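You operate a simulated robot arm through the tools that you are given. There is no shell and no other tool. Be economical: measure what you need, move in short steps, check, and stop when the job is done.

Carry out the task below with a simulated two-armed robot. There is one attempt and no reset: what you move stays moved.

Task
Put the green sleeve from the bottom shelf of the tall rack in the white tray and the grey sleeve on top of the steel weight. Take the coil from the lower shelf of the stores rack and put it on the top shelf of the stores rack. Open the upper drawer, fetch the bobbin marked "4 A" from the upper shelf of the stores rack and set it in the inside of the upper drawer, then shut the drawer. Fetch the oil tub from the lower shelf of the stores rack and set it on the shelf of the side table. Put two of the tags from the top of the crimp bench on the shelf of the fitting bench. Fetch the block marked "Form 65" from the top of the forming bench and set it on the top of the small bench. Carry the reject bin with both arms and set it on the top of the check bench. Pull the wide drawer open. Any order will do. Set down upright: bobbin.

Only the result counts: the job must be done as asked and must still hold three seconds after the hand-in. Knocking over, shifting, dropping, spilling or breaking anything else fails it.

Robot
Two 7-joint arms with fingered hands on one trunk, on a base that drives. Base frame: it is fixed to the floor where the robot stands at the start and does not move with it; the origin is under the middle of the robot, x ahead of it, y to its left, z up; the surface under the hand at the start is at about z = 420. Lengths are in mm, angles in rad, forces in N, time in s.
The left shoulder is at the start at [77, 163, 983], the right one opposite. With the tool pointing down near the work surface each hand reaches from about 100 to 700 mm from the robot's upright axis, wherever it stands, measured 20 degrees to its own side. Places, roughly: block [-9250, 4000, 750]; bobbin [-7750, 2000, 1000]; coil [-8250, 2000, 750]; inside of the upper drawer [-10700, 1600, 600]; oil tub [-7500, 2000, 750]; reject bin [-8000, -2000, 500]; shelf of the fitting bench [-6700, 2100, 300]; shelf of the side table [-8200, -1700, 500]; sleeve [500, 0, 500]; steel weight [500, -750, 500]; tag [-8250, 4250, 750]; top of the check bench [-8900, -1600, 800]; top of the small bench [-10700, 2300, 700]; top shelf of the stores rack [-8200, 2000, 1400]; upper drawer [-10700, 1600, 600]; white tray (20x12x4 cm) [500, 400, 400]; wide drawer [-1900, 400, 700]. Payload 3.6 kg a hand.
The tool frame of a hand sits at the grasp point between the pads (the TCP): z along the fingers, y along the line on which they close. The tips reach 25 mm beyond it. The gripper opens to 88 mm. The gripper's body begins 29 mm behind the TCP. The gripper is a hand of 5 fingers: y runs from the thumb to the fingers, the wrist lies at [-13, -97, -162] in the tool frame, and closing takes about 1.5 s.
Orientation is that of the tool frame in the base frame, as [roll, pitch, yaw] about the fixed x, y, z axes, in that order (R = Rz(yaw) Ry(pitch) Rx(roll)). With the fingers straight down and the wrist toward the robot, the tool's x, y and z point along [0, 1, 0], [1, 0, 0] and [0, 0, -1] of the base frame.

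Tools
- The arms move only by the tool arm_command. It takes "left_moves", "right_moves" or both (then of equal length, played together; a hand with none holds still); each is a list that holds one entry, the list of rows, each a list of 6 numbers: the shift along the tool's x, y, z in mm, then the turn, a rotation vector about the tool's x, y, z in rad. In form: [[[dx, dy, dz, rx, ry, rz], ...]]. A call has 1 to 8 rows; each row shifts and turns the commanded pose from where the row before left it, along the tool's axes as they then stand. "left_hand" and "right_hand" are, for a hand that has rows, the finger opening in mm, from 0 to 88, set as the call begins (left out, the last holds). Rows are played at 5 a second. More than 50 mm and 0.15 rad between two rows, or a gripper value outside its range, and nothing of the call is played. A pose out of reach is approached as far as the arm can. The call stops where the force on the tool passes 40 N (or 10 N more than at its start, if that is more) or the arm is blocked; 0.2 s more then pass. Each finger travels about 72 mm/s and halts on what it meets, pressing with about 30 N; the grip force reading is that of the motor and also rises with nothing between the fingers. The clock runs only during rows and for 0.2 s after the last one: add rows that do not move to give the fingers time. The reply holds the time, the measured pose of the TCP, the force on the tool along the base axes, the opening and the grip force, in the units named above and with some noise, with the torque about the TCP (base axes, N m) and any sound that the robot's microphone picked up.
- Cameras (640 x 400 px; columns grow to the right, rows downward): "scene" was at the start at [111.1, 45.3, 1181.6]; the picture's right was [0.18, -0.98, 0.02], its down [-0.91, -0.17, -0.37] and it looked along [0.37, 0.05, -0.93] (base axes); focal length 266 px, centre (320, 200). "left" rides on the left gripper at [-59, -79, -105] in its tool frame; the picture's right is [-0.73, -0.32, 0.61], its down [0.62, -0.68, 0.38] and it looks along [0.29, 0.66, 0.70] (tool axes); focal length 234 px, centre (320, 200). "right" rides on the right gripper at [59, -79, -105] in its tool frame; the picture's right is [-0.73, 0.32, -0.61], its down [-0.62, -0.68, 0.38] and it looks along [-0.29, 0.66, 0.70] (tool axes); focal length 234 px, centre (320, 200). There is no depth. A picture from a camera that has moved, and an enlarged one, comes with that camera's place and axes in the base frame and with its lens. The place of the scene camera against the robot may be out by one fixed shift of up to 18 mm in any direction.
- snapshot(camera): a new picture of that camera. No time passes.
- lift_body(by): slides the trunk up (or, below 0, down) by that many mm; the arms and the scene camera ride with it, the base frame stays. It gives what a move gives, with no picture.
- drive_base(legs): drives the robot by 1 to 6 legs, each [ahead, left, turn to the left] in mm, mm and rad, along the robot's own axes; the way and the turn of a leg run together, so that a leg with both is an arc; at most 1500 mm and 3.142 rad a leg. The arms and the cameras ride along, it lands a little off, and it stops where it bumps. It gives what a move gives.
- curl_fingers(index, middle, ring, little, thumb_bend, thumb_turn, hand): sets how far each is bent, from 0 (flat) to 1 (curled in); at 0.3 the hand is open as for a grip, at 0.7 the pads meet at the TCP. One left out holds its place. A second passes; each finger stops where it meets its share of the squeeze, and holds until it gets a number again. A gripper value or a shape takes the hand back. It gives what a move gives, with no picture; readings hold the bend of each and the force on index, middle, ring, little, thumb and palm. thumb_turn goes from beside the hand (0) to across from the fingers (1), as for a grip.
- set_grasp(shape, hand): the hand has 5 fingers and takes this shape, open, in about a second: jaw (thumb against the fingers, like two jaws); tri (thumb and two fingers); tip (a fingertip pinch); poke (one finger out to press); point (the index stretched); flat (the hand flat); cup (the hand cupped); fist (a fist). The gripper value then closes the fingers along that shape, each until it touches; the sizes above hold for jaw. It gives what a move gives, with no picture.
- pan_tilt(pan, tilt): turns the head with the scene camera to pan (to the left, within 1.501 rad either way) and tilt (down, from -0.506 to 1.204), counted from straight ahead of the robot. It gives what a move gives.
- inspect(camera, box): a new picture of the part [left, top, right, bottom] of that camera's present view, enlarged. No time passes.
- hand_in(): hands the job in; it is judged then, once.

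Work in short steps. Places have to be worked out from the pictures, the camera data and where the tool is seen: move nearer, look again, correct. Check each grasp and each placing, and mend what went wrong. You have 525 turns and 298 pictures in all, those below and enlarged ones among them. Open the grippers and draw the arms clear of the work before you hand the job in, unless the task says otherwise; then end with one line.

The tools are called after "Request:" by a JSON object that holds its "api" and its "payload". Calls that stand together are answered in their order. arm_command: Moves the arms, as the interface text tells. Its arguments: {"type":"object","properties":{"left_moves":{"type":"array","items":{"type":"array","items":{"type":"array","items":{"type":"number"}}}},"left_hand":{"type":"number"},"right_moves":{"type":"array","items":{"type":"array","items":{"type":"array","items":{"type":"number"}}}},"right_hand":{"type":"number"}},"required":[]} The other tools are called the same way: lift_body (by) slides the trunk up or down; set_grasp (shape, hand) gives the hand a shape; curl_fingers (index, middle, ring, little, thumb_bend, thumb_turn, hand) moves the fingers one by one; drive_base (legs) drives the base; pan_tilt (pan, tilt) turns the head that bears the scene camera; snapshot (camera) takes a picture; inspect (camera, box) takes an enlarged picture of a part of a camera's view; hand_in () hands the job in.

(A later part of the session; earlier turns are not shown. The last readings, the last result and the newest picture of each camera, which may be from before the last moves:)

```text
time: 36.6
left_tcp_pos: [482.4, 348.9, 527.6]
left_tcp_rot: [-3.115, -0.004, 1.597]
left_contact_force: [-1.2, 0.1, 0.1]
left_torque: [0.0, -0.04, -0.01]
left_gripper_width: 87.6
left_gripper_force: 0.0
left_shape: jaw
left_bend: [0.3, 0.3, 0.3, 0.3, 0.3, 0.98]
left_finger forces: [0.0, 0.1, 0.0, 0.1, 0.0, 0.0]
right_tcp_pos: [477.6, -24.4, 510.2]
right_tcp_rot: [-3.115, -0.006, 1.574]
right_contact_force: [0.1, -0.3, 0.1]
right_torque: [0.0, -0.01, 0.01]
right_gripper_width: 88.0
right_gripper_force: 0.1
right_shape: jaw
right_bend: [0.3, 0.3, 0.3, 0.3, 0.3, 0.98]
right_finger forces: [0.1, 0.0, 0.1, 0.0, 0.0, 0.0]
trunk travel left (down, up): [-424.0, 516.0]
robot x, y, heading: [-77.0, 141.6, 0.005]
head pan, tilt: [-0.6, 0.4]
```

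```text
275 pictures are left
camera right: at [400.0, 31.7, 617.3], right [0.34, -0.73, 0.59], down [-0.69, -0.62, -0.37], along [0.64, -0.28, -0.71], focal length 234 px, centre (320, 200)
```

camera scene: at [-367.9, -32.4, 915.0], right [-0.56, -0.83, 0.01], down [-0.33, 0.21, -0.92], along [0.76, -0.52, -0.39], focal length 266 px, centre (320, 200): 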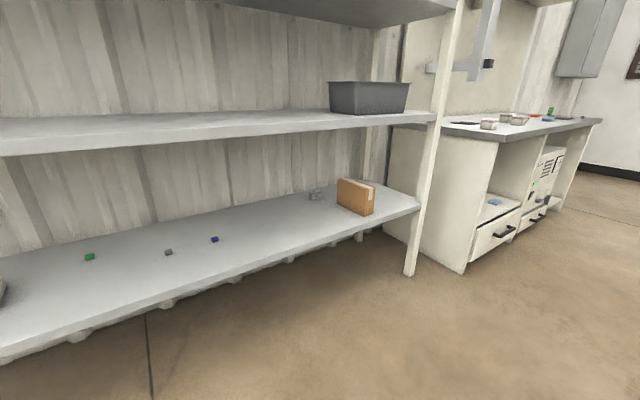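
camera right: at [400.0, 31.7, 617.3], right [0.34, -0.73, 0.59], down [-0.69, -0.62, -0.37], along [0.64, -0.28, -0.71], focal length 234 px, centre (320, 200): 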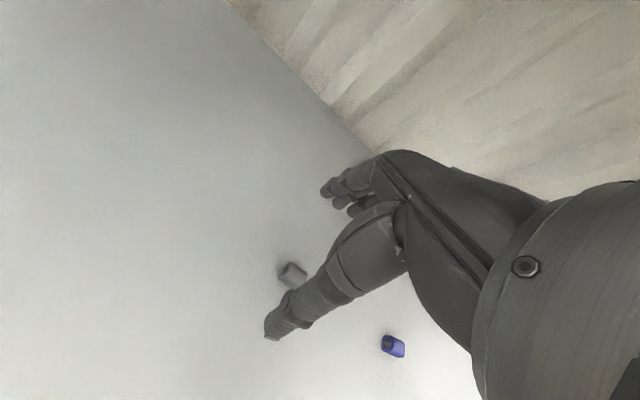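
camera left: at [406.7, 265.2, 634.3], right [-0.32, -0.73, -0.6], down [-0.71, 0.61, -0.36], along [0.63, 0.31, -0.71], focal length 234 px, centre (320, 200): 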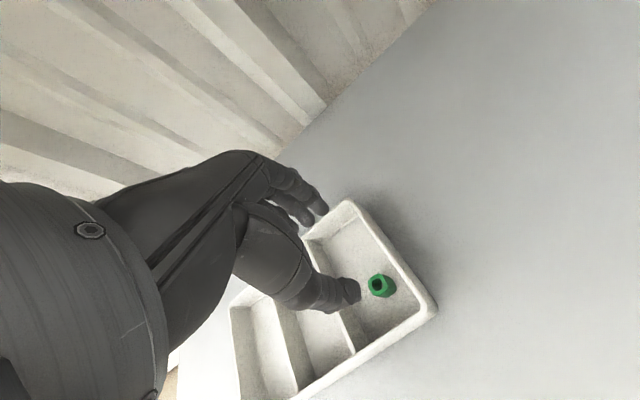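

Grey at ≈[480,-50]. Shift and descend in two stages.

Request:
{"api": "arm_command", "payload": {"right_moves": [[[-13, 2, 0, 0, 0, 0], [-13, 1, 0, 0, 0, 0], [0, 0, 20, 0, 0, 0], [0, 0, 20, 0, 0, 0], [0, 0, 10, 0, 0, 0], [0, 0, 0, 0, 0, 0]]]}}

Request:
{"api": "snapshot", "payload": {"camera": "right"}}

```text
time: 38.0
left_tcp_pos: [481.9, 348.3, 529.0]
left_tcp_rot: [-3.113, -0.004, 1.596]
left_contact_force: [0.4, 0.3, 0.1]
left_torque: [0.01, 0.01, 0.01]
left_gripper_width: 87.4
left_gripper_force: 0.1
left_shape: jaw
left_bend: [0.3, 0.3, 0.3, 0.3, 0.3, 0.98]
left_finger forces: [0.0, 0.0, 0.0, 0.1, 0.0, 0.0]
right_tcp_pos: [479.0, -51.8, 458.2]
right_tcp_rot: [-3.115, -0.004, 1.576]
right_contact_force: [0.9, -0.3, 0.2]
right_torque: [0.02, -0.01, 0.02]
right_gripper_width: 88.0
right_gripper_force: 0.0
right_shape: jaw
right_bend: [0.3, 0.3, 0.3, 0.3, 0.3, 0.98]
right_finger forces: [0.0, 0.0, 0.0, 0.0, 0.1, 0.0]
trunk travel left (down, up): [-424.0, 516.0]
robot x, y, heading: [-75.9, 143.9, 0.006]
head pan, tilt: [-0.6, 0.4]
```

```text
274 pictures are left
camera right: at [401.5, 5.5, 566.0], right [0.34, -0.73, 0.59], down [-0.69, -0.62, -0.37], along [0.64, -0.28, -0.71], focal length 234 px, centre (320, 200)
```

right: 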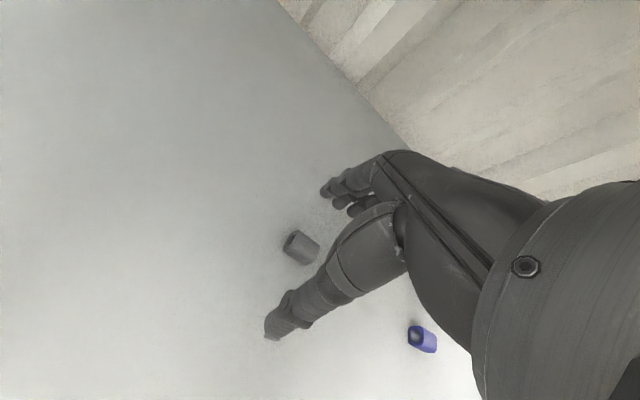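

Aligned. Descend to z≈449 and close.

Request:
{"api": "arm_command", "payload": {"right_moves": [[[2, 0, 9, 0, 0, 0], [0, 0, 0, 0, 0, 0]]]}}

Request:
{"api": "arm_command", "payload": {"right_hand": 0, "right_moves": [[[0, 0, 0, 0, 0, 0], [0, 0, 0, 0, 0, 0], [0, 0, 0, 0, 0, 0], [0, 0, 0, 0, 0, 0], [0, 0, 0, 0, 0, 0], [0, 0, 0, 0, 0, 0], [0, 0, 0, 0, 0, 0], [0, 0, -10, 0, 0, 0]]]}}

Request:
{"api": "snapshot", "payload": {"camera": "right"}}

```text
time: 38.6
left_tcp_pos: [481.5, 347.2, 528.8]
left_tcp_rot: [-3.113, -0.004, 1.596]
left_contact_force: [0.0, 0.6, 0.7]
left_torque: [0.0, 0.0, 0.01]
left_gripper_width: 87.7
left_gripper_force: 0.0
left_shape: jaw
left_bend: [0.3, 0.3, 0.3, 0.3, 0.3, 0.98]
left_finger forces: [0.1, 0.1, 0.0, 0.0, 0.0, 0.0]
right_tcp_pos: [478.4, -49.4, 449.8]
right_tcp_rot: [-3.116, -0.006, 1.577]
right_contact_force: [-0.1, 0.0, 0.3]
right_torque: [0.01, 0.03, -0.01]
right_gripper_width: 87.9
right_gripper_force: 0.1
right_shape: jaw
right_bend: [0.3, 0.3, 0.3, 0.3, 0.3, 0.98]
right_finger forces: [0.0, 0.0, 0.0, 0.0, 0.1, 0.0]
trunk travel left (down, up): [-424.0, 516.0]
robot x, y, heading: [-77.7, 146.0, 0.006]
head pan, tilt: [-0.6, 0.4]
```

```text
time: 40.4
left_tcp_pos: [482.6, 347.0, 529.9]
left_tcp_rot: [-3.115, -0.004, 1.599]
left_contact_force: [-0.2, -0.2, -0.3]
left_torque: [0.0, 0.0, -0.01]
left_gripper_width: 87.5
left_gripper_force: 0.1
left_shape: jaw
left_bend: [0.3, 0.3, 0.3, 0.3, 0.3, 0.98]
left_finger forces: [0.0, 0.0, 0.0, 0.1, 0.0, 0.0]
right_tcp_pos: [478.7, -50.5, 461.5]
right_tcp_rot: [-3.115, -0.008, 1.576]
right_contact_force: [0.5, 0.7, 0.3]
right_torque: [0.01, -0.02, 0.01]
right_gripper_width: 10.7
right_gripper_force: 29.5
right_shape: jaw
right_bend: [0.72, 0.63, 0.7, 0.7, 0.75, 1.0]
right_finger forces: [16.9, 9.5, 0.0, 0.0, 26.5, 0.1]
trunk travel left (down, up): [-424.0, 516.0]
robot x, y, heading: [-82.9, 147.0, -0.0]
head pan, tilt: [-0.6, 0.4]
```

```text
273 pictures are left
camera right: at [402.3, 7.1, 567.8], right [0.34, -0.73, 0.59], down [-0.69, -0.62, -0.37], along [0.64, -0.28, -0.71], focal length 234 px, centre (320, 200)
```

right: 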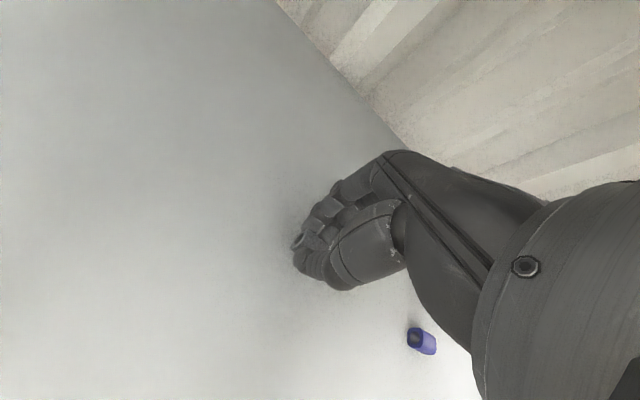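

Grey sleeve held (bottom ≈29 mm below TCP). I lift it and drive right 560 mm towards the steel weight (≈[635,-693]; cardboard box occupies x 353–521, y −745…−810).

Request:
{"api": "arm_command", "payload": {"right_moves": [[[0, 0, -30, 0, 0, 0], [0, 0, -35, 0, 0, 0], [0, 0, 0, 0, 0, 0]]]}}

Request:
{"api": "drive_base", "payload": {"legs": [[0, -560, 0]]}}

Request:
{"api": "snapshot", "payload": {"camera": "right"}}

```text
time: 41.2
left_tcp_pos: [482.8, 348.9, 529.5]
left_tcp_rot: [-3.113, -0.003, 1.595]
left_contact_force: [-0.4, -0.5, -0.5]
left_torque: [-0.02, 0.02, 0.0]
left_gripper_width: 87.8
left_gripper_force: 0.1
left_shape: jaw
left_bend: [0.3, 0.3, 0.3, 0.3, 0.3, 0.98]
left_finger forces: [0.0, 0.0, 0.0, 0.0, 0.0, 0.0]
right_tcp_pos: [478.2, -48.2, 523.5]
right_tcp_rot: [-3.114, -0.005, 1.576]
right_contact_force: [-0.1, 0.2, -0.3]
right_torque: [-0.01, -0.01, 0.01]
right_gripper_width: 11.0
right_gripper_force: 30.4
right_shape: jaw
right_bend: [0.72, 0.63, 0.7, 0.7, 0.75, 1.0]
right_finger forces: [17.1, 9.5, 0.0, 0.0, 26.6, 0.1]
trunk travel left (down, up): [-424.0, 516.0]
robot x, y, heading: [-79.3, 143.0, 0.007]
head pan, tilt: [-0.6, 0.4]
```

```text
time: 44.4
left_tcp_pos: [486.2, -207.8, 528.3]
left_tcp_rot: [-3.114, -0.004, 1.602]
left_contact_force: [-1.0, -0.2, 0.1]
left_torque: [0.0, -0.03, 0.01]
left_gripper_width: 87.7
left_gripper_force: 0.1
left_shape: jaw
left_bend: [0.3, 0.3, 0.3, 0.3, 0.3, 0.98]
left_finger forces: [0.1, 0.0, 0.0, 0.0, 0.0, 0.1]
right_tcp_pos: [483.6, -607.3, 524.0]
right_tcp_rot: [-3.115, -0.006, 1.58]
right_contact_force: [0.4, -0.8, 0.4]
right_torque: [0.0, 0.0, -0.05]
right_gripper_width: 10.9
right_gripper_force: 30.1
right_shape: jaw
right_bend: [0.72, 0.63, 0.7, 0.7, 0.75, 1.0]
right_finger forces: [16.9, 9.5, 0.1, 0.1, 26.6, 0.0]
trunk travel left (down, up): [-424.0, 516.0]
robot x, y, heading: [-71.2, -418.7, 0.01]
head pan, tilt: [-0.6, 0.4]
```

```text
272 pictures are left
camera right: at [407.5, -550.1, 632.1], right [0.35, -0.73, 0.59], down [-0.68, -0.63, -0.37], along [0.64, -0.28, -0.71], focal length 234 px, centre (320, 200)
```

right: 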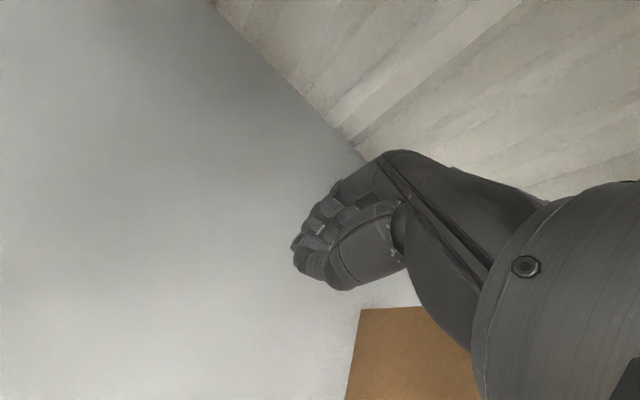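

The weight is hidden behind the hand. I yaw the right hand clockwise 0.7 rad so its camera sees past the fingers.

Request:
{"api": "arm_command", "payload": {"right_moves": [[[0, 0, 0, 0, 0, 0.14], [0, 0, 0, 0, 0, 0.14], [0, 0, 0, 0, 0, 0.14], [0, 0, 0, 0, 0, 0.14], [0, 0, 0, 0, 0, 0.14], [0, 0, 0, 0, 0, 0]]]}}

Request:
{"api": "snapshot", "payload": {"camera": "right"}}

```text
time: 46.0
left_tcp_pos: [485.9, -209.2, 529.9]
left_tcp_rot: [-3.114, -0.004, 1.603]
left_contact_force: [0.5, -0.1, 0.1]
left_torque: [-0.01, 0.02, 0.0]
left_gripper_width: 87.5
left_gripper_force: 0.0
left_shape: jaw
left_bend: [0.3, 0.3, 0.3, 0.3, 0.3, 0.98]
left_finger forces: [0.1, 0.0, 0.0, 0.0, 0.0, 0.1]
right_tcp_pos: [482.3, -633.7, 522.4]
right_tcp_rot: [3.133, 0.053, 0.859]
right_contact_force: [-0.4, 0.2, 0.1]
right_torque: [0.01, 0.02, -0.01]
right_gripper_width: 11.0
right_gripper_force: 30.3
right_shape: jaw
right_bend: [0.72, 0.63, 0.7, 0.7, 0.75, 1.0]
right_finger forces: [17.1, 9.5, 0.0, 0.1, 26.6, 0.1]
trunk travel left (down, up): [-424.0, 516.0]
robot x, y, heading: [-72.8, -417.0, 0.008]
head pan, tilt: [-0.6, 0.4]
stopped in row 6 (right hand): the arm was blocked; the commanded pose is now the measured one
```

```text
271 pictures are left
camera right: at [464.4, -534.2, 623.9], right [-0.21, -0.73, 0.65], down [-0.93, -0.05, -0.36], along [0.29, -0.68, -0.67], focal length 234 px, centre (320, 200)
```

right: 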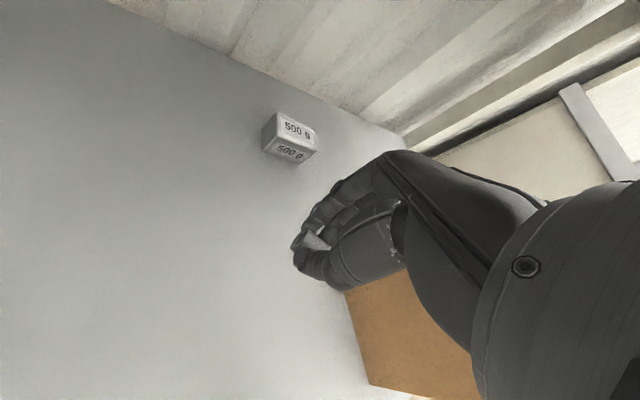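

Weight top centre ≈[624,-697], top z≈451. I drive 72 mm ahead (hand at y≈−634 clears the box), then look.

Request:
{"api": "drive_base", "payload": {"legs": [[72, 0, 0]]}}

Request:
{"api": "arm_command", "payload": {"right_moves": [[[0, 25, 0, 0, 0, -0.05], [0, 25, 0, 0, 0, -0.05], [0, 0, 0, 0, 0, 0]]]}}

Request:
{"api": "snapshot", "payload": {"camera": "right"}}

```text
time: 47.0
left_tcp_pos: [556.2, -206.4, 527.4]
left_tcp_rot: [-3.114, -0.004, 1.602]
left_contact_force: [-0.3, 0.0, 0.7]
left_torque: [0.03, 0.03, -0.01]
left_gripper_width: 87.3
left_gripper_force: 0.1
left_shape: jaw
left_bend: [0.3, 0.3, 0.3, 0.3, 0.3, 0.98]
left_finger forces: [0.1, 0.0, 0.1, 0.0, 0.0, 0.0]
right_tcp_pos: [555.0, -633.2, 522.8]
right_tcp_rot: [3.135, 0.053, 0.862]
right_contact_force: [-0.3, 0.3, -0.8]
right_torque: [0.03, -0.04, 0.0]
right_gripper_width: 11.1
right_gripper_force: 30.7
right_shape: jaw
right_bend: [0.72, 0.63, 0.7, 0.7, 0.75, 1.0]
right_finger forces: [17.1, 9.5, 0.0, 0.1, 26.6, 0.0]
trunk travel left (down, up): [-424.0, 516.0]
robot x, y, heading: [-3.0, -414.8, 0.017]
head pan, tilt: [-0.6, 0.4]
```

```text
time: 47.8
left_tcp_pos: [555.9, -206.1, 529.2]
left_tcp_rot: [-3.115, -0.003, 1.604]
left_contact_force: [0.0, 0.1, 1.1]
left_torque: [-0.01, 0.01, -0.04]
left_gripper_width: 87.7
left_gripper_force: 0.0
left_shape: jaw
left_bend: [0.3, 0.3, 0.3, 0.3, 0.3, 0.98]
left_finger forces: [0.0, 0.1, 0.0, 0.0, 0.1, 0.0]
right_tcp_pos: [594.6, -664.7, 522.9]
right_tcp_rot: [3.139, 0.053, 0.961]
right_contact_force: [0.5, 0.5, 0.8]
right_torque: [-0.01, 0.02, -0.02]
right_gripper_width: 11.2
right_gripper_force: 29.6
right_shape: jaw
right_bend: [0.72, 0.63, 0.7, 0.7, 0.75, 1.0]
right_finger forces: [17.1, 9.4, 0.1, 0.0, 26.7, 0.0]
trunk travel left (down, up): [-424.0, 516.0]
robot x, y, heading: [-1.4, -413.7, 0.011]
head pan, tilt: [-0.6, 0.4]
```

```text
270 pictures are left
camera right: at [565.7, -567.4, 624.1], right [-0.13, -0.75, 0.65], down [-0.93, -0.14, -0.35], along [0.35, -0.64, -0.68], focal length 234 px, centre (320, 200)
```

right: 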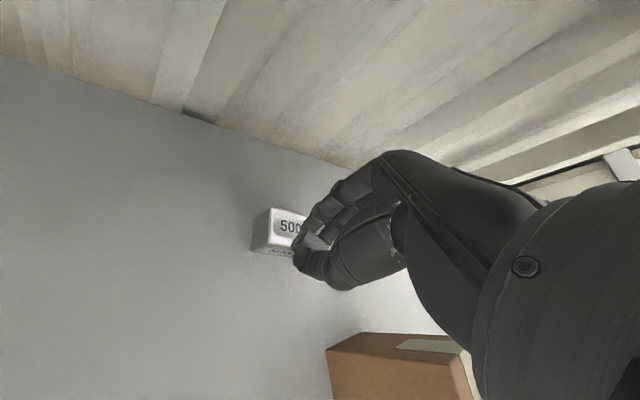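

Move the last bit over the weight and lower to z≈495.

Request:
{"api": "arm_command", "payload": {"right_moves": [[[-5, 21, 0, 0, 0.025, 0], [-5, 21, 0, 0, 0.025, 0], [0, 0, 14, 0, 0, 0], [0, 0, 14, 0, 0, 0], [0, 0, 0, 0, 0, 0]]]}}

Request:
{"api": "snapshot", "payload": {"camera": "right"}}

```text
time: 49.0
left_tcp_pos: [556.2, -205.8, 529.0]
left_tcp_rot: [-3.114, -0.003, 1.603]
left_contact_force: [-0.7, -0.5, -0.4]
left_torque: [0.0, -0.04, -0.04]
left_gripper_width: 87.2
left_gripper_force: 0.0
left_shape: jaw
left_bend: [0.3, 0.3, 0.3, 0.3, 0.3, 0.98]
left_finger forces: [0.0, 0.1, 0.0, 0.0, 0.0, 0.0]
right_tcp_pos: [622.2, -697.8, 495.6]
right_tcp_rot: [3.139, 0.004, 0.962]
right_contact_force: [-0.8, 0.8, -0.2]
right_torque: [0.0, -0.07, 0.0]
right_gripper_width: 10.9
right_gripper_force: 30.1
right_shape: jaw
right_bend: [0.72, 0.63, 0.7, 0.7, 0.75, 1.0]
right_finger forces: [17.1, 9.5, 0.1, 0.0, 26.6, 0.0]
trunk travel left (down, up): [-424.0, 516.0]
robot x, y, heading: [-1.6, -414.7, 0.013]
head pan, tilt: [-0.6, 0.4]
```

```text
269 pictures are left
camera right: at [590.9, -604.3, 600.6], right [-0.15, -0.78, 0.61], down [-0.92, -0.12, -0.38], along [0.37, -0.62, -0.69], focal length 234 px, centre (320, 200)
```

right: 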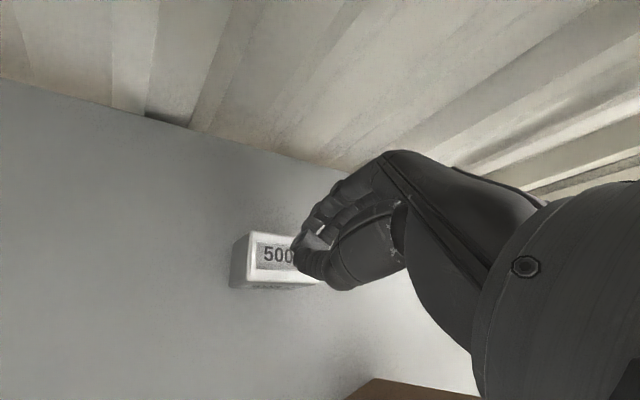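

Aligned: TCP [622,-698] vs weight centre ≈[622,-695]. Lower until contact (target z≈482).

Request:
{"api": "arm_command", "payload": {"right_moves": [[[0, 0, 7, 0, 0, 0], [0, 0, 4, 0, 0, 0], [0, 0, 3, 0, 0, 0], [0, 0, 0, 0, 0, 0]]]}}

Request:
{"api": "inspect", "payload": {"camera": "right", "box": [200, 180, 360, 320]}}

```text
time: 50.0
left_tcp_pos: [555.1, -206.8, 530.8]
left_tcp_rot: [-3.115, -0.002, 1.6]
left_contact_force: [-0.3, 0.0, 1.4]
left_torque: [-0.01, 0.0, 0.01]
left_gripper_width: 87.7
left_gripper_force: 0.1
left_shape: jaw
left_bend: [0.3, 0.3, 0.3, 0.3, 0.3, 0.98]
left_finger forces: [0.1, 0.0, 0.0, 0.1, 0.1, 0.0]
right_tcp_pos: [620.2, -696.2, 483.9]
right_tcp_rot: [3.135, 0.003, 0.962]
right_contact_force: [1.4, 0.0, 14.2]
right_torque: [-0.03, -0.15, -0.03]
right_gripper_width: 11.7
right_gripper_force: 30.1
right_shape: jaw
right_bend: [0.72, 0.62, 0.7, 0.7, 0.75, 1.0]
right_finger forces: [18.5, 10.8, 0.0, 0.0, 28.6, 0.0]
trunk travel left (down, up): [-424.0, 516.0]
robot x, y, heading: [-3.4, -415.0, 0.013]
head pan, tilt: [-0.6, 0.4]
```

```text
2.86 times, centred on (280, 250) of right
camera zoom: at [589.9, -603.6, 588.7], right [-0.15, -0.78, 0.61], down [-0.91, -0.12, -0.39], along [0.38, -0.62, -0.69], focal length 669 px, centre (434, 57)
```

zoom: 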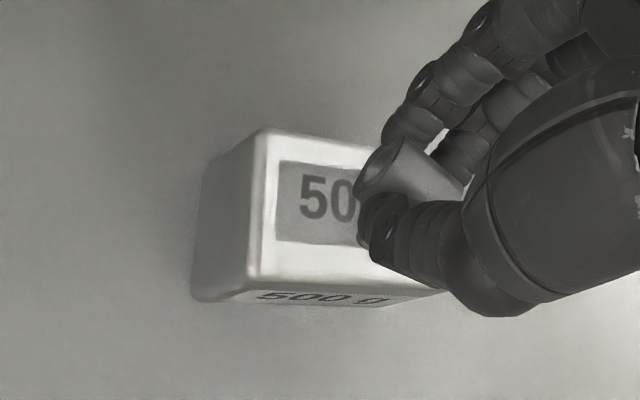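

Contact made (14 N). Ease up 1 mm and open the hand.

Request:
{"api": "arm_command", "payload": {"right_moves": [[[0, 0, -1.5, 0, 0, 0], [0, 0, 0, 0, 0, 0]]]}}

Request:
{"api": "arm_command", "payload": {"right_hand": 70, "right_moves": [[[0, 0, 0, 0, 0, 0], [0, 0, 0, 0, 0, 0], [0, 0, 0, 0, 0, 0], [0, 0, 0, 0, 0, 0], [0, 0, 0, 0, 0, 0], [0, 0, 0, 0, 0, 0]]]}}

Request:
{"api": "inspect", "payload": {"camera": "right", "box": [200, 180, 360, 320]}}

```text
time: 50.6
left_tcp_pos: [554.7, -206.8, 530.9]
left_tcp_rot: [-3.116, -0.004, 1.604]
left_contact_force: [0.9, 0.6, 0.1]
left_torque: [-0.01, -0.01, 0.01]
left_gripper_width: 87.7
left_gripper_force: 0.1
left_shape: jaw
left_bend: [0.3, 0.3, 0.3, 0.3, 0.3, 0.98]
left_finger forces: [0.1, 0.0, 0.0, 0.0, 0.0, 0.0]
right_tcp_pos: [621.2, -697.0, 483.9]
right_tcp_rot: [3.135, 0.003, 0.962]
right_contact_force: [2.9, 1.2, 11.9]
right_torque: [-0.05, -0.14, 0.02]
right_gripper_width: 11.6
right_gripper_force: 29.7
right_shape: jaw
right_bend: [0.72, 0.62, 0.7, 0.7, 0.75, 1.0]
right_finger forces: [18.5, 10.7, 0.1, 0.1, 28.0, 0.0]
trunk travel left (down, up): [-424.0, 516.0]
robot x, y, heading: [-2.7, -417.4, 0.013]
head pan, tilt: [-0.6, 0.4]
```

```text
time: 52.0
left_tcp_pos: [556.0, -206.8, 529.3]
left_tcp_rot: [-3.112, -0.003, 1.602]
left_contact_force: [0.1, 0.5, 0.3]
left_torque: [-0.04, 0.0, 0.01]
left_gripper_width: 87.8
left_gripper_force: 0.0
left_shape: jaw
left_bend: [0.3, 0.3, 0.3, 0.3, 0.3, 0.98]
left_finger forces: [0.1, 0.1, 0.0, 0.0, 0.1, 0.0]
right_tcp_pos: [621.3, -698.2, 482.1]
right_tcp_rot: [3.139, 0.003, 0.962]
right_contact_force: [0.3, -0.1, -0.5]
right_torque: [0.03, 0.03, 0.02]
right_gripper_width: 70.0
right_gripper_force: 0.0
right_shape: jaw
right_bend: [0.27, 0.34, 0.32, 0.33, 0.5, 0.99]
right_finger forces: [0.1, 0.1, 0.0, 0.0, 0.0, 0.0]
trunk travel left (down, up): [-424.0, 516.0]
robot x, y, heading: [-4.8, -413.4, 0.014]
head pan, tilt: [-0.6, 0.4]
```

```text
2.86 times, centred on (280, 250) of right
camera zoom: at [590.4, -604.6, 587.7], right [-0.15, -0.78, 0.61], down [-0.92, -0.12, -0.38], along [0.37, -0.62, -0.69], focal length 669 px, centre (434, 57)
```

zoom: 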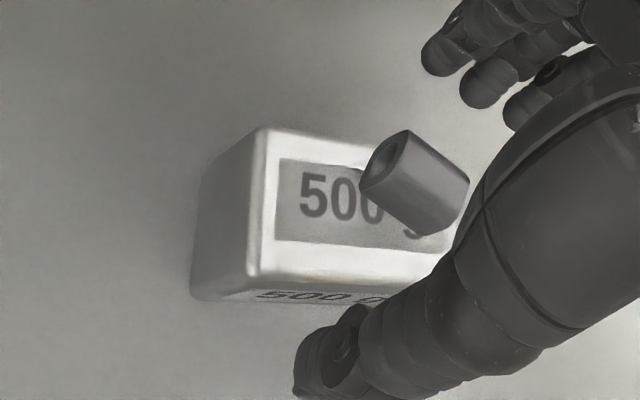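

Sleeve rests on the weight. Lift straight up and check.

Request:
{"api": "arm_command", "payload": {"right_hand": 88, "right_moves": [[[0, 0, -15, 0, 0, 0], [0, 0, -25, 0, 0, 0], [5, -30, 0, 0, 0, 0], [5, -40, 0, 0, 0, 0], [0, -40, 0, 0, 0, 0]]]}}

Request:
{"api": "snapshot", "payload": {"camera": "right"}}

```text
time: 53.4
left_tcp_pos: [556.4, -207.7, 529.1]
left_tcp_rot: [-3.114, -0.004, 1.602]
left_contact_force: [0.9, -0.4, 0.5]
left_torque: [0.0, -0.01, 0.0]
left_gripper_width: 87.5
left_gripper_force: 0.0
left_shape: jaw
left_bend: [0.3, 0.3, 0.3, 0.3, 0.3, 0.98]
left_finger forces: [0.0, 0.1, 0.0, 0.0, 0.1, 0.0]
right_tcp_pos: [541.7, -671.0, 528.6]
right_tcp_rot: [3.08, 0.068, 0.928]
right_contact_force: [0.4, 0.0, 0.8]
right_torque: [0.0, -0.02, 0.0]
right_gripper_width: 87.8
right_gripper_force: 0.1
right_shape: jaw
right_bend: [0.3, 0.3, 0.3, 0.3, 0.3, 0.98]
right_finger forces: [0.1, 0.0, 0.0, 0.0, 0.0, 0.0]
trunk travel left (down, up): [-424.0, 516.0]
robot x, y, heading: [-5.1, -413.7, 0.016]
head pan, tilt: [-0.6, 0.4]
stopped in row 5 (right hand): the arm was blocked; the commanded pose is now the measured one
```

```text
266 pictures are left
camera right: at [512.4, -568.1, 624.8], right [-0.18, -0.72, 0.67], down [-0.92, -0.13, -0.38], along [0.36, -0.69, -0.63], focal length 234 px, centre (320, 200)
```

right: 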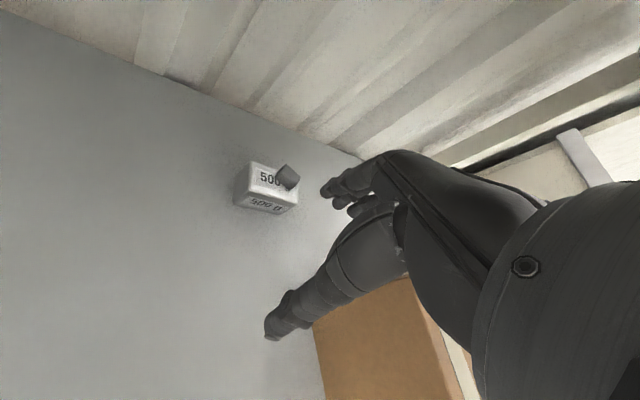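

Both sleeve jobs done. Slide left away from the box, then back out of the rack.

Request:
{"api": "drive_base", "payload": {"legs": [[0, 120, 0], [-500, 0, 0]]}}

Request:
{"api": "pan_tilt", "payload": {"pan": 1.45, "tilt": 0.2}}

Request:
{"api": "snapshot", "payload": {"camera": "scene"}}

```text
time: 57.2
left_tcp_pos: [58.7, -91.3, 528.9]
left_tcp_rot: [-3.115, -0.002, 1.602]
left_contact_force: [-0.4, 0.5, -0.2]
left_torque: [0.01, -0.01, 0.01]
left_gripper_width: 87.7
left_gripper_force: 0.1
left_shape: jaw
left_bend: [0.3, 0.3, 0.3, 0.3, 0.3, 0.98]
left_finger forces: [0.0, 0.1, 0.0, 0.0, 0.0, 0.0]
right_tcp_pos: [44.1, -554.7, 528.3]
right_tcp_rot: [3.082, 0.068, 0.932]
right_contact_force: [0.7, -1.0, 0.1]
right_torque: [0.02, 0.0, 0.01]
right_gripper_width: 87.8
right_gripper_force: 0.2
right_shape: jaw
right_bend: [0.3, 0.3, 0.3, 0.3, 0.3, 0.98]
right_finger forces: [0.0, 0.0, 0.0, 0.0, 0.1, 0.0]
trunk travel left (down, up): [-424.0, 516.0]
robot x, y, heading: [-501.0, -300.4, 0.008]
head pan, tilt: [-0.6, 0.4]
```

```text
time: 59.1
left_tcp_pos: [58.5, -92.3, 529.7]
left_tcp_rot: [-3.113, -0.004, 1.601]
left_contact_force: [-0.2, 0.7, 0.3]
left_torque: [0.02, 0.03, 0.01]
left_gripper_width: 87.4
left_gripper_force: 0.0
left_shape: jaw
left_bend: [0.3, 0.3, 0.3, 0.3, 0.3, 0.98]
left_finger forces: [0.0, 0.1, 0.0, 0.0, 0.0, 0.0]
right_tcp_pos: [44.2, -554.6, 529.3]
right_tcp_rot: [3.082, 0.067, 0.931]
right_contact_force: [-0.3, 0.0, 0.0]
right_torque: [0.04, 0.03, -0.01]
right_gripper_width: 87.7
right_gripper_force: 0.1
right_shape: jaw
right_bend: [0.3, 0.3, 0.3, 0.3, 0.3, 0.98]
right_finger forces: [0.0, 0.0, 0.1, 0.0, 0.0, 0.0]
trunk travel left (down, up): [-424.0, 516.0]
robot x, y, heading: [-506.5, -300.3, 0.012]
head pan, tilt: [1.45, 0.201]
```

```text
265 pictures are left
camera scene: at [-443.3, -197.9, 1164.1], right [0.99, -0.11, 0.0], down [-0.02, -0.2, -0.98], along [0.11, 0.97, -0.2], focal length 266 px, centre (320, 200)
```

scene: 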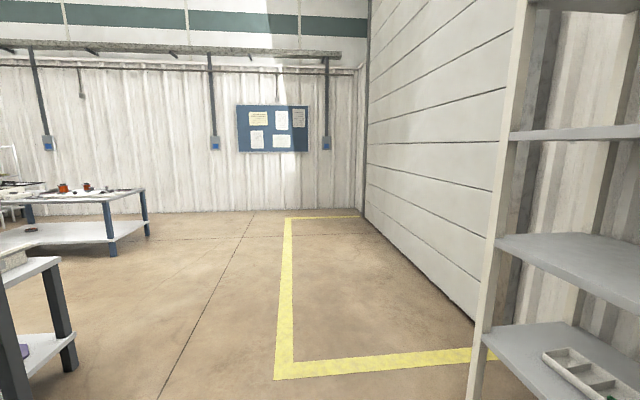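

Turn the robot left to face away from the rack and view the room.

Request:
{"api": "drive_base", "payload": {"legs": [[0, 0, 2.4]]}}

Request:
{"api": "pan_tilt", "payload": {"pan": 0, "tilt": 0.25}}

Request:
{"api": "snapshot", "payload": {"camera": "scene"}}

Request:
{"api": "pan_tilt", "payload": {"pan": 1.2, "tilt": 0.25}}

Request:
{"api": "snapshot", "payload": {"camera": "scene"}}

```text
time: 65.1
left_tcp_pos: [-1039.1, -42.5, 528.6]
left_tcp_rot: [-3.113, -0.004, -2.339]
left_contact_force: [-1.1, -0.3, -0.1]
left_torque: [0.02, 0.01, -0.01]
left_gripper_width: 87.4
left_gripper_force: 0.0
left_shape: jaw
left_bend: [0.3, 0.3, 0.3, 0.3, 0.3, 0.98]
left_finger forces: [0.1, 0.0, 0.0, 0.0, 0.1, 0.0]
right_tcp_pos: [-695.8, 267.7, 529.2]
right_tcp_rot: [3.079, 0.069, -3.013]
right_contact_force: [-0.1, 0.3, 0.3]
right_torque: [-0.01, 0.01, 0.0]
right_gripper_width: 87.7
right_gripper_force: 0.0
right_shape: jaw
right_bend: [0.3, 0.3, 0.3, 0.3, 0.3, 0.98]
right_finger forces: [0.0, 0.1, 0.0, 0.0, 0.0, 0.1]
trunk travel left (down, up): [-424.0, 516.0]
robot x, y, heading: [-500.6, -299.1, 2.351]
head pan, tilt: [1.45, 0.201]
```

```text
time: 66.7
left_tcp_pos: [-1039.1, -44.8, 529.6]
left_tcp_rot: [-3.114, -0.003, -2.339]
left_contact_force: [-0.4, -0.6, 0.0]
left_torque: [-0.01, 0.0, -0.01]
left_gripper_width: 87.7
left_gripper_force: 0.0
left_shape: jaw
left_bend: [0.3, 0.3, 0.3, 0.3, 0.3, 0.98]
left_finger forces: [0.0, 0.0, 0.1, 0.1, 0.0, 0.0]
right_tcp_pos: [-695.9, 268.7, 528.6]
right_tcp_rot: [3.08, 0.069, -3.012]
right_contact_force: [0.3, -0.1, 0.4]
right_torque: [-0.01, 0.02, 0.01]
right_gripper_width: 88.0
right_gripper_force: 0.0
right_shape: jaw
right_bend: [0.3, 0.3, 0.3, 0.3, 0.3, 0.98]
right_finger forces: [0.0, 0.0, 0.0, 0.0, 0.0, 0.1]
trunk travel left (down, up): [-424.0, 516.0]
robot x, y, heading: [-500.9, -296.7, 2.351]
head pan, tilt: [0.0, 0.25]
```

```text
264 pictures are left
camera scene: at [-604.7, -189.2, 1159.5], right [0.71, 0.7, 0.0], down [0.17, -0.18, -0.97], along [-0.68, 0.69, -0.25], focal length 266 px, centre (320, 200)
```

scene: 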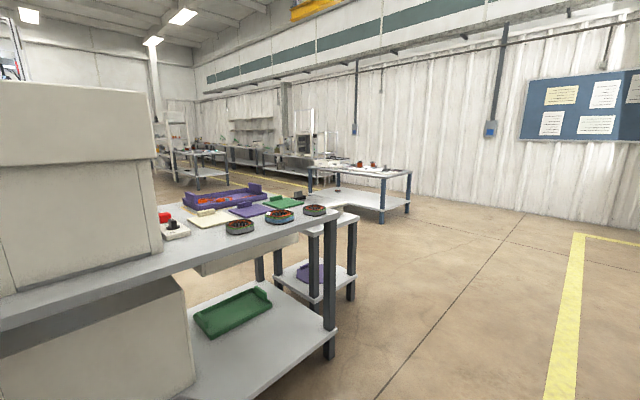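

```text
time: 68.1
left_tcp_pos: [-1038.9, -43.6, 528.7]
left_tcp_rot: [-3.113, -0.002, -2.341]
left_contact_force: [0.9, 0.5, -0.1]
left_torque: [0.03, 0.02, 0.0]
left_gripper_width: 87.7
left_gripper_force: 0.1
left_shape: jaw
left_bend: [0.3, 0.3, 0.3, 0.3, 0.3, 0.98]
left_finger forces: [0.1, 0.0, 0.0, 0.0, 0.0, 0.0]
right_tcp_pos: [-695.7, 268.4, 528.8]
right_tcp_rot: [3.08, 0.067, -3.01]
right_contact_force: [0.4, 0.0, 0.6]
right_torque: [0.02, 0.01, 0.01]
right_gripper_width: 87.6
right_gripper_force: 0.1
right_shape: jaw
right_bend: [0.3, 0.3, 0.3, 0.3, 0.3, 0.98]
right_finger forces: [0.1, 0.0, 0.0, 0.0, 0.0, 0.1]
trunk travel left (down, up): [-424.0, 516.0]
robot x, y, heading: [-498.1, -301.8, 2.347]
head pan, tilt: [1.201, 0.25]
```

```text
263 pictures are left
camera scene: at [-624.6, -292.7, 1159.5], right [-0.4, 0.92, 0.0], down [0.23, 0.1, -0.97], along [-0.89, -0.39, -0.25], focal length 266 px, centre (320, 200)
```

scene: 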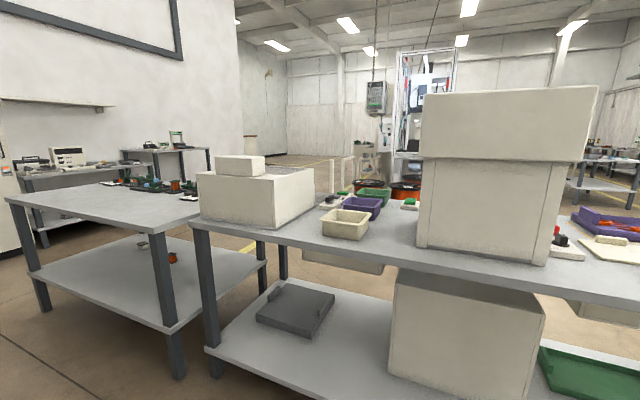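

The wide drawer seems to be on the far side of this bench (bench spans y≈−1190…680, near edge x≈−1390); I must go around its +y end. First tuck the arms closer.

Request:
{"api": "arm_command", "payload": {"left_moves": [[[0, -40, 10, 0, 0, 0], [0, -40, 10, 0, 0, 0], [0, -40, 10, 0, 0, 0], [0, -40, 10, 0, 0, 0], [0, -40, 10, 0, 0, 0], [0, 0, 0, 0, 0, 0]]], "right_moves": [[[0, -10, 10, 0.05, 0.06, -0.12], [0, -30, 20, 0, 0, -0.12], [0, -30, 10, 0, 0, -0.12], [0, -40, 10, 0, 0, -0.12], [0, -40, 10, 0, 0, -0.12], [0, -40, 0, 0, 0, 0]]]}}

Request:
{"api": "drive_base", "payload": {"legs": [[745, -526, 0], [745, -526, 0.8]]}}

Request:
{"api": "pan_tilt", "payload": {"pan": 0, "tilt": 0.3}}

Request:
{"api": "snapshot", "payload": {"camera": "scene"}}

```text
time: 69.5
left_tcp_pos: [-893.6, -185.3, 483.2]
left_tcp_rot: [-3.115, -0.002, -2.341]
left_contact_force: [0.5, 0.5, -0.7]
left_torque: [-0.02, 0.0, 0.02]
left_gripper_width: 87.6
left_gripper_force: 0.1
left_shape: jaw
left_bend: [0.3, 0.3, 0.3, 0.3, 0.3, 0.98]
left_finger forces: [0.0, 0.0, 0.0, 0.1, 0.1, 0.1]
right_tcp_pos: [-606.5, 105.4, 468.8]
right_tcp_rot: [3.139, 0.012, -2.408]
right_contact_force: [-0.7, 0.9, 0.3]
right_torque: [0.01, -0.04, 0.0]
right_gripper_width: 87.7
right_gripper_force: 0.1
right_shape: jaw
right_bend: [0.3, 0.3, 0.3, 0.3, 0.3, 0.98]
right_finger forces: [0.0, 0.0, 0.0, 0.1, 0.1, 0.0]
trunk travel left (down, up): [-424.0, 516.0]
robot x, y, heading: [-499.3, -298.7, 2.35]
head pan, tilt: [1.201, 0.25]
```

```text
time: 78.6
left_tcp_pos: [-1464.4, 1152.5, 483.2]
left_tcp_rot: [-3.114, -0.005, -1.544]
left_contact_force: [0.0, -1.2, 0.7]
left_torque: [-0.01, -0.01, 0.03]
left_gripper_width: 88.0
left_gripper_force: 0.1
left_shape: jaw
left_bend: [0.3, 0.3, 0.3, 0.3, 0.3, 0.98]
left_finger forces: [0.0, 0.0, 0.0, 0.1, 0.0, 0.0]
right_tcp_pos: [-1471.8, 1560.9, 469.0]
right_tcp_rot: [3.141, 0.013, -1.613]
right_contact_force: [0.8, -0.7, 1.2]
right_torque: [-0.01, -0.04, 0.0]
right_gripper_width: 88.0
right_gripper_force: 0.0
right_shape: jaw
right_bend: [0.3, 0.3, 0.3, 0.3, 0.3, 0.98]
right_finger forces: [0.0, 0.0, 0.1, 0.0, 0.1, 0.1]
trunk travel left (down, up): [-424.0, 516.0]
robot x, y, heading: [-1109.0, 1352.8, -3.136]
head pan, tilt: [1.201, 0.25]
cut short: leg 2
```

```text
time: 80.0
left_tcp_pos: [-1464.8, 1151.6, 483.4]
left_tcp_rot: [-3.115, -0.003, -1.543]
left_contact_force: [-0.8, 0.2, -1.3]
left_torque: [0.02, 0.01, 0.01]
left_gripper_width: 87.8
left_gripper_force: 0.1
left_shape: jaw
left_bend: [0.3, 0.3, 0.3, 0.3, 0.3, 0.98]
left_finger forces: [0.0, 0.0, 0.0, 0.0, 0.0, 0.0]
right_tcp_pos: [-1471.9, 1560.1, 469.4]
right_tcp_rot: [3.141, 0.014, -1.612]
right_contact_force: [0.2, 1.1, -0.2]
right_torque: [-0.02, 0.02, 0.01]
right_gripper_width: 87.7
right_gripper_force: 0.0
right_shape: jaw
right_bend: [0.3, 0.3, 0.3, 0.3, 0.3, 0.98]
right_finger forces: [0.1, 0.0, 0.0, 0.1, 0.0, 0.0]
trunk travel left (down, up): [-424.0, 516.0]
robot x, y, heading: [-1105.2, 1353.4, -3.134]
head pan, tilt: [0.0, 0.3]
```

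```text
262 pictures are left
camera scene: at [-1254.1, 1360.8, 1154.8], right [-0.01, 1.0, 0.0], down [0.3, 0.0, -0.96], along [-0.96, -0.01, -0.3], focal length 266 px, centre (320, 200)
```

scene: 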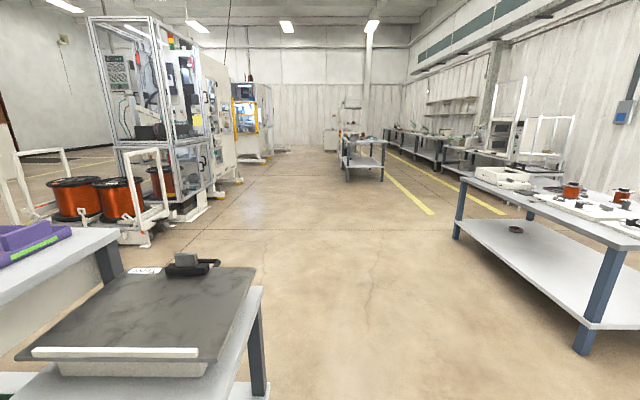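

The last leg was cut short—something near the small table perhaps. I check with the left hand camera and look down.

Request:
{"api": "snapshot", "payload": {"camera": "left"}}

Request:
{"api": "pan_tilt", "payload": {"pan": 0.7, "tilt": 0.8}}

Request:
{"api": "snapshot", "payload": {"camera": "scene"}}

```text
261 pictures are left
camera left: at [-1389.7, 1212.4, 589.4], right [0.32, 0.73, -0.6], down [0.71, -0.61, -0.36], along [-0.63, -0.31, -0.71], focal length 234 px, centre (320, 200)
```

left: 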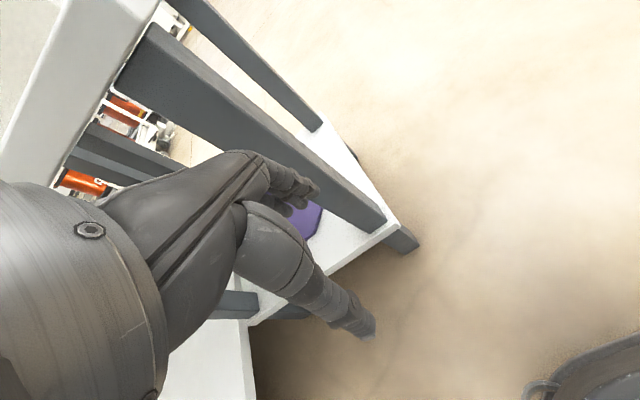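

```text
time: 81.1
left_tcp_pos: [-1464.1, 1150.9, 481.2]
left_tcp_rot: [-3.113, -0.003, -1.543]
left_contact_force: [0.0, -0.4, 0.0]
left_torque: [0.02, 0.0, 0.03]
left_gripper_width: 87.6
left_gripper_force: 0.0
left_shape: jaw
left_bend: [0.3, 0.3, 0.3, 0.3, 0.3, 0.98]
left_finger forces: [0.1, 0.0, 0.0, 0.0, 0.0, 0.0]
right_tcp_pos: [-1472.5, 1560.6, 468.5]
right_tcp_rot: [3.141, 0.014, -1.613]
right_contact_force: [0.0, 0.2, 0.2]
right_torque: [0.0, 0.03, 0.05]
right_gripper_width: 88.0
right_gripper_force: 0.0
right_shape: jaw
right_bend: [0.3, 0.3, 0.3, 0.3, 0.3, 0.98]
right_finger forces: [0.0, 0.1, 0.0, 0.0, 0.0, 0.1]
trunk travel left (down, up): [-424.0, 516.0]
robot x, y, heading: [-1108.5, 1355.0, -3.139]
head pan, tilt: [0.7, 0.799]
```

```text
260 pictures are left
camera scene: at [-1222.2, 1309.2, 1110.5], right [-0.65, 0.76, 0.0], down [0.55, 0.46, -0.7], along [-0.53, -0.45, -0.72], focal length 266 px, centre (320, 200)
```

scene: 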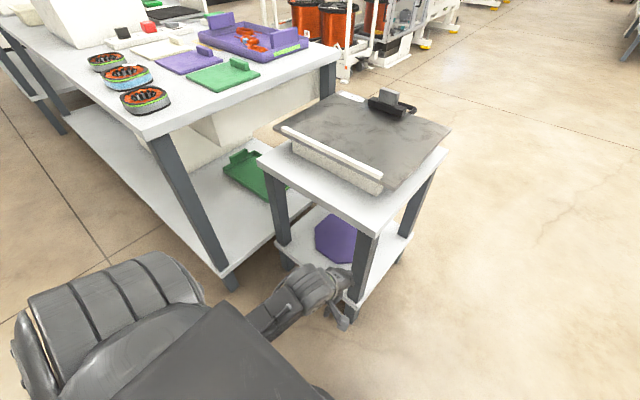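

The left hand is right by the small table's leg (nothing displaced visibly). Back off, shift right, and drive along the aisle y≈1850.

Request:
{"api": "drive_base", "payload": {"legs": [[-120, 0, 0], [0, -500, 0], [1500, 0, 0], [200, 0, 0]]}}

Request:
{"api": "pan_tilt", "payload": {"pan": 1.2, "tilt": 0.4}}

Request:
{"api": "snapshot", "payload": {"camera": "scene"}}

```text
time: 93.2
left_tcp_pos: [-3054.7, 1631.3, 482.7]
left_tcp_rot: [-3.112, -0.003, -1.535]
left_contact_force: [-1.0, -0.4, 0.1]
left_torque: [0.02, 0.01, 0.01]
left_gripper_width: 87.7
left_gripper_force: 0.1
left_shape: jaw
left_bend: [0.3, 0.3, 0.3, 0.3, 0.3, 0.98]
left_finger forces: [0.0, 0.0, 0.1, 0.0, 0.0, 0.1]
right_tcp_pos: [-3068.1, 2041.1, 468.4]
right_tcp_rot: [-3.141, 0.015, -1.602]
right_contact_force: [0.0, 0.6, -0.6]
right_torque: [-0.01, 0.02, 0.01]
right_gripper_width: 87.9
right_gripper_force: 0.1
right_shape: jaw
right_bend: [0.3, 0.3, 0.3, 0.3, 0.3, 0.98]
right_finger forces: [0.0, 0.0, 0.0, 0.0, 0.0, 0.1]
trunk travel left (down, up): [-424.0, 516.0]
robot x, y, heading: [-2703.2, 1836.2, -3.122]
head pan, tilt: [0.7, 0.799]
```

```text
time: 94.1
left_tcp_pos: [-3055.5, 1631.7, 483.6]
left_tcp_rot: [-3.114, -0.004, -1.534]
left_contact_force: [0.2, -0.7, 0.0]
left_torque: [0.0, -0.01, 0.0]
left_gripper_width: 87.4
left_gripper_force: 0.1
left_shape: jaw
left_bend: [0.3, 0.3, 0.3, 0.3, 0.3, 0.98]
left_finger forces: [0.0, 0.1, 0.0, 0.1, 0.0, 0.0]
right_tcp_pos: [-3067.8, 2040.2, 469.6]
right_tcp_rot: [-3.141, 0.012, -1.602]
right_contact_force: [0.4, 0.1, -0.4]
right_torque: [-0.01, 0.02, -0.02]
right_gripper_width: 87.8
right_gripper_force: 0.1
right_shape: jaw
right_bend: [0.3, 0.3, 0.3, 0.3, 0.3, 0.98]
right_finger forces: [0.0, 0.0, 0.0, 0.1, 0.0, 0.0]
trunk travel left (down, up): [-424.0, 516.0]
robot x, y, heading: [-2696.9, 1832.6, -3.124]
head pan, tilt: [1.201, 0.4]
```

```text
259 pictures are left
camera scene: at [-2786.0, 1756.8, 1145.5], right [-0.94, 0.35, 0.0], down [0.14, 0.37, -0.92], along [-0.32, -0.86, -0.39], focal length 266 px, centre (320, 200)
```

scene: 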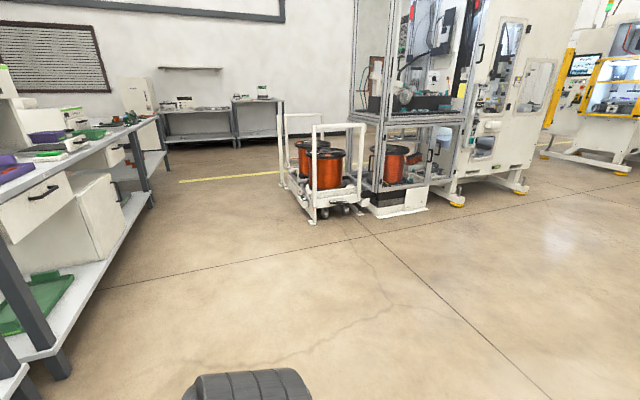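

Drawers with bar handles are on this far side; the nearer one at y≈300. I turn around to face +x and slide to y≈380.

Request:
{"api": "drive_base", "payload": {"legs": [[0, 0, 3.1], [0, -1450, 0]]}}

Request:
{"api": "pan_tilt", "payload": {"pan": 0, "tilt": 0.5}}

Request:
{"api": "snapshot", "payload": {"camera": "scene"}}

```text
time: 108.7
left_tcp_pos: [-2324.7, 586.9, 482.7]
left_tcp_rot: [-3.112, -0.005, 1.594]
left_contact_force: [0.3, 0.1, -0.7]
left_torque: [-0.02, -0.02, 0.02]
left_gripper_width: 87.8
left_gripper_force: 0.0
left_shape: jaw
left_bend: [0.3, 0.3, 0.3, 0.3, 0.3, 0.98]
left_finger forces: [0.0, 0.1, 0.0, 0.0, 0.1, 0.1]
right_tcp_pos: [-2319.3, 178.2, 468.6]
right_tcp_rot: [-3.141, 0.014, 1.523]
right_contact_force: [-0.1, -0.4, -0.5]
right_torque: [0.0, -0.01, 0.02]
right_gripper_width: 87.7
right_gripper_force: 0.0
right_shape: jaw
right_bend: [0.3, 0.3, 0.3, 0.3, 0.3, 0.98]
right_finger forces: [0.0, 0.0, 0.1, 0.1, 0.0, 0.0]
trunk travel left (down, up): [-424.0, 516.0]
robot x, y, heading: [-2681.8, 383.5, -0.003]
head pan, tilt: [1.201, 0.4]
```

```text
time: 110.1
left_tcp_pos: [-2324.9, 586.9, 483.3]
left_tcp_rot: [-3.114, -0.004, 1.593]
left_contact_force: [-0.3, 0.1, -0.3]
left_torque: [0.02, 0.02, -0.01]
left_gripper_width: 87.7
left_gripper_force: 0.0
left_shape: jaw
left_bend: [0.3, 0.3, 0.3, 0.3, 0.3, 0.98]
left_finger forces: [0.0, 0.0, 0.1, 0.0, 0.0, 0.0]
right_tcp_pos: [-2318.5, 178.2, 468.7]
right_tcp_rot: [3.141, 0.015, 1.521]
right_contact_force: [0.0, 0.1, 1.1]
right_torque: [-0.01, -0.03, -0.01]
right_gripper_width: 87.8
right_gripper_force: 0.1
right_shape: jaw
right_bend: [0.3, 0.3, 0.3, 0.3, 0.3, 0.98]
right_finger forces: [0.0, 0.0, 0.1, 0.1, 0.0, 0.0]
trunk travel left (down, up): [-424.0, 516.0]
robot x, y, heading: [-2680.1, 382.6, -0.002]
head pan, tilt: [0.0, 0.499]
```

```text
258 pictures are left
camera scene: at [-2545.2, 397.8, 1136.4], right [0.0, -1.0, 0.0], down [-0.48, 0.0, -0.88], along [0.88, 0.0, -0.48], focal length 266 px, centre (320, 200)
```

scene: 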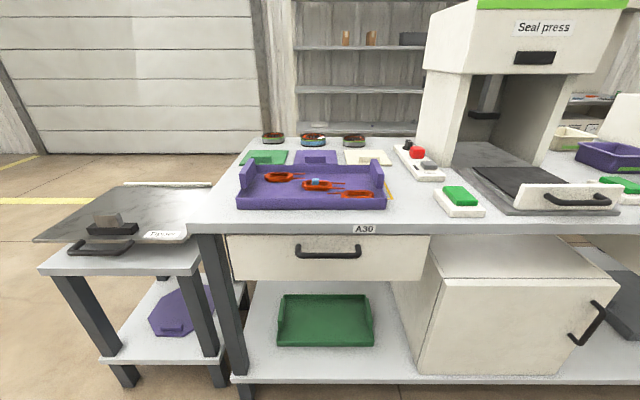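

Drawer handle is a horizontal bar at ≈[-2060,372,729]. I shift the base right 210 mm and turn the left hand so the fingers point forward (closing vertically).

Request:
{"api": "drive_base", "payload": {"legs": [[0, -210, 0]]}}

Request:
{"api": "arm_command", "payload": {"left_moves": [[[0, 0, 0, -0.14, 0, 0], [0, 0, 0, -0.14, 0, 0], [0, 0, 0, -0.14, 0, 0], [0, 0, 0, -0.14, 0, 0], [0, 0, 0, -0.14, 0, 0], [0, 0, 0, -0.14, 0, 0], [0, 0, 0, -0.14, 0, 0], [0, 0, 0, -0.14, 0, 0]]]}}

```text
time: 111.8
left_tcp_pos: [-2324.2, 370.2, 482.9]
left_tcp_rot: [-3.115, -0.005, 1.591]
left_contact_force: [-0.3, -0.6, -0.4]
left_torque: [0.0, -0.02, -0.02]
left_gripper_width: 87.9
left_gripper_force: 0.1
left_shape: jaw
left_bend: [0.3, 0.3, 0.3, 0.3, 0.3, 0.98]
left_finger forces: [0.0, 0.0, 0.1, 0.0, 0.0, 0.0]
right_tcp_pos: [-2319.4, -37.7, 467.8]
right_tcp_rot: [3.142, 0.012, 1.522]
right_contact_force: [-0.3, -0.2, 0.0]
right_torque: [0.01, -0.04, 0.04]
right_gripper_width: 87.9
right_gripper_force: 0.1
right_shape: jaw
right_bend: [0.3, 0.3, 0.3, 0.3, 0.3, 0.98]
right_finger forces: [0.0, 0.1, 0.0, 0.0, 0.1, 0.0]
trunk travel left (down, up): [-424.0, 516.0]
robot x, y, heading: [-2685.1, 172.8, 0.004]
head pan, tilt: [0.0, 0.499]
```

```text
time: 113.5
left_tcp_pos: [-2323.8, 370.9, 483.5]
left_tcp_rot: [2.048, -0.003, 1.59]
left_contact_force: [-0.5, -0.1, 0.0]
left_torque: [-0.01, 0.0, -0.02]
left_gripper_width: 88.0
left_gripper_force: 0.1
left_shape: jaw
left_bend: [0.3, 0.3, 0.3, 0.3, 0.3, 0.98]
left_finger forces: [0.1, 0.1, 0.0, 0.0, 0.0, 0.0]
right_tcp_pos: [-2319.4, -37.8, 468.5]
right_tcp_rot: [-3.141, 0.013, 1.522]
right_contact_force: [-0.1, -0.2, 0.2]
right_torque: [-0.05, -0.04, 0.01]
right_gripper_width: 87.9
right_gripper_force: 0.0
right_shape: jaw
right_bend: [0.3, 0.3, 0.3, 0.3, 0.3, 0.98]
right_finger forces: [0.0, 0.0, 0.0, 0.1, 0.1, 0.0]
trunk travel left (down, up): [-424.0, 516.0]
robot x, y, heading: [-2681.2, 174.3, 0.001]
head pan, tilt: [0.0, 0.499]
```

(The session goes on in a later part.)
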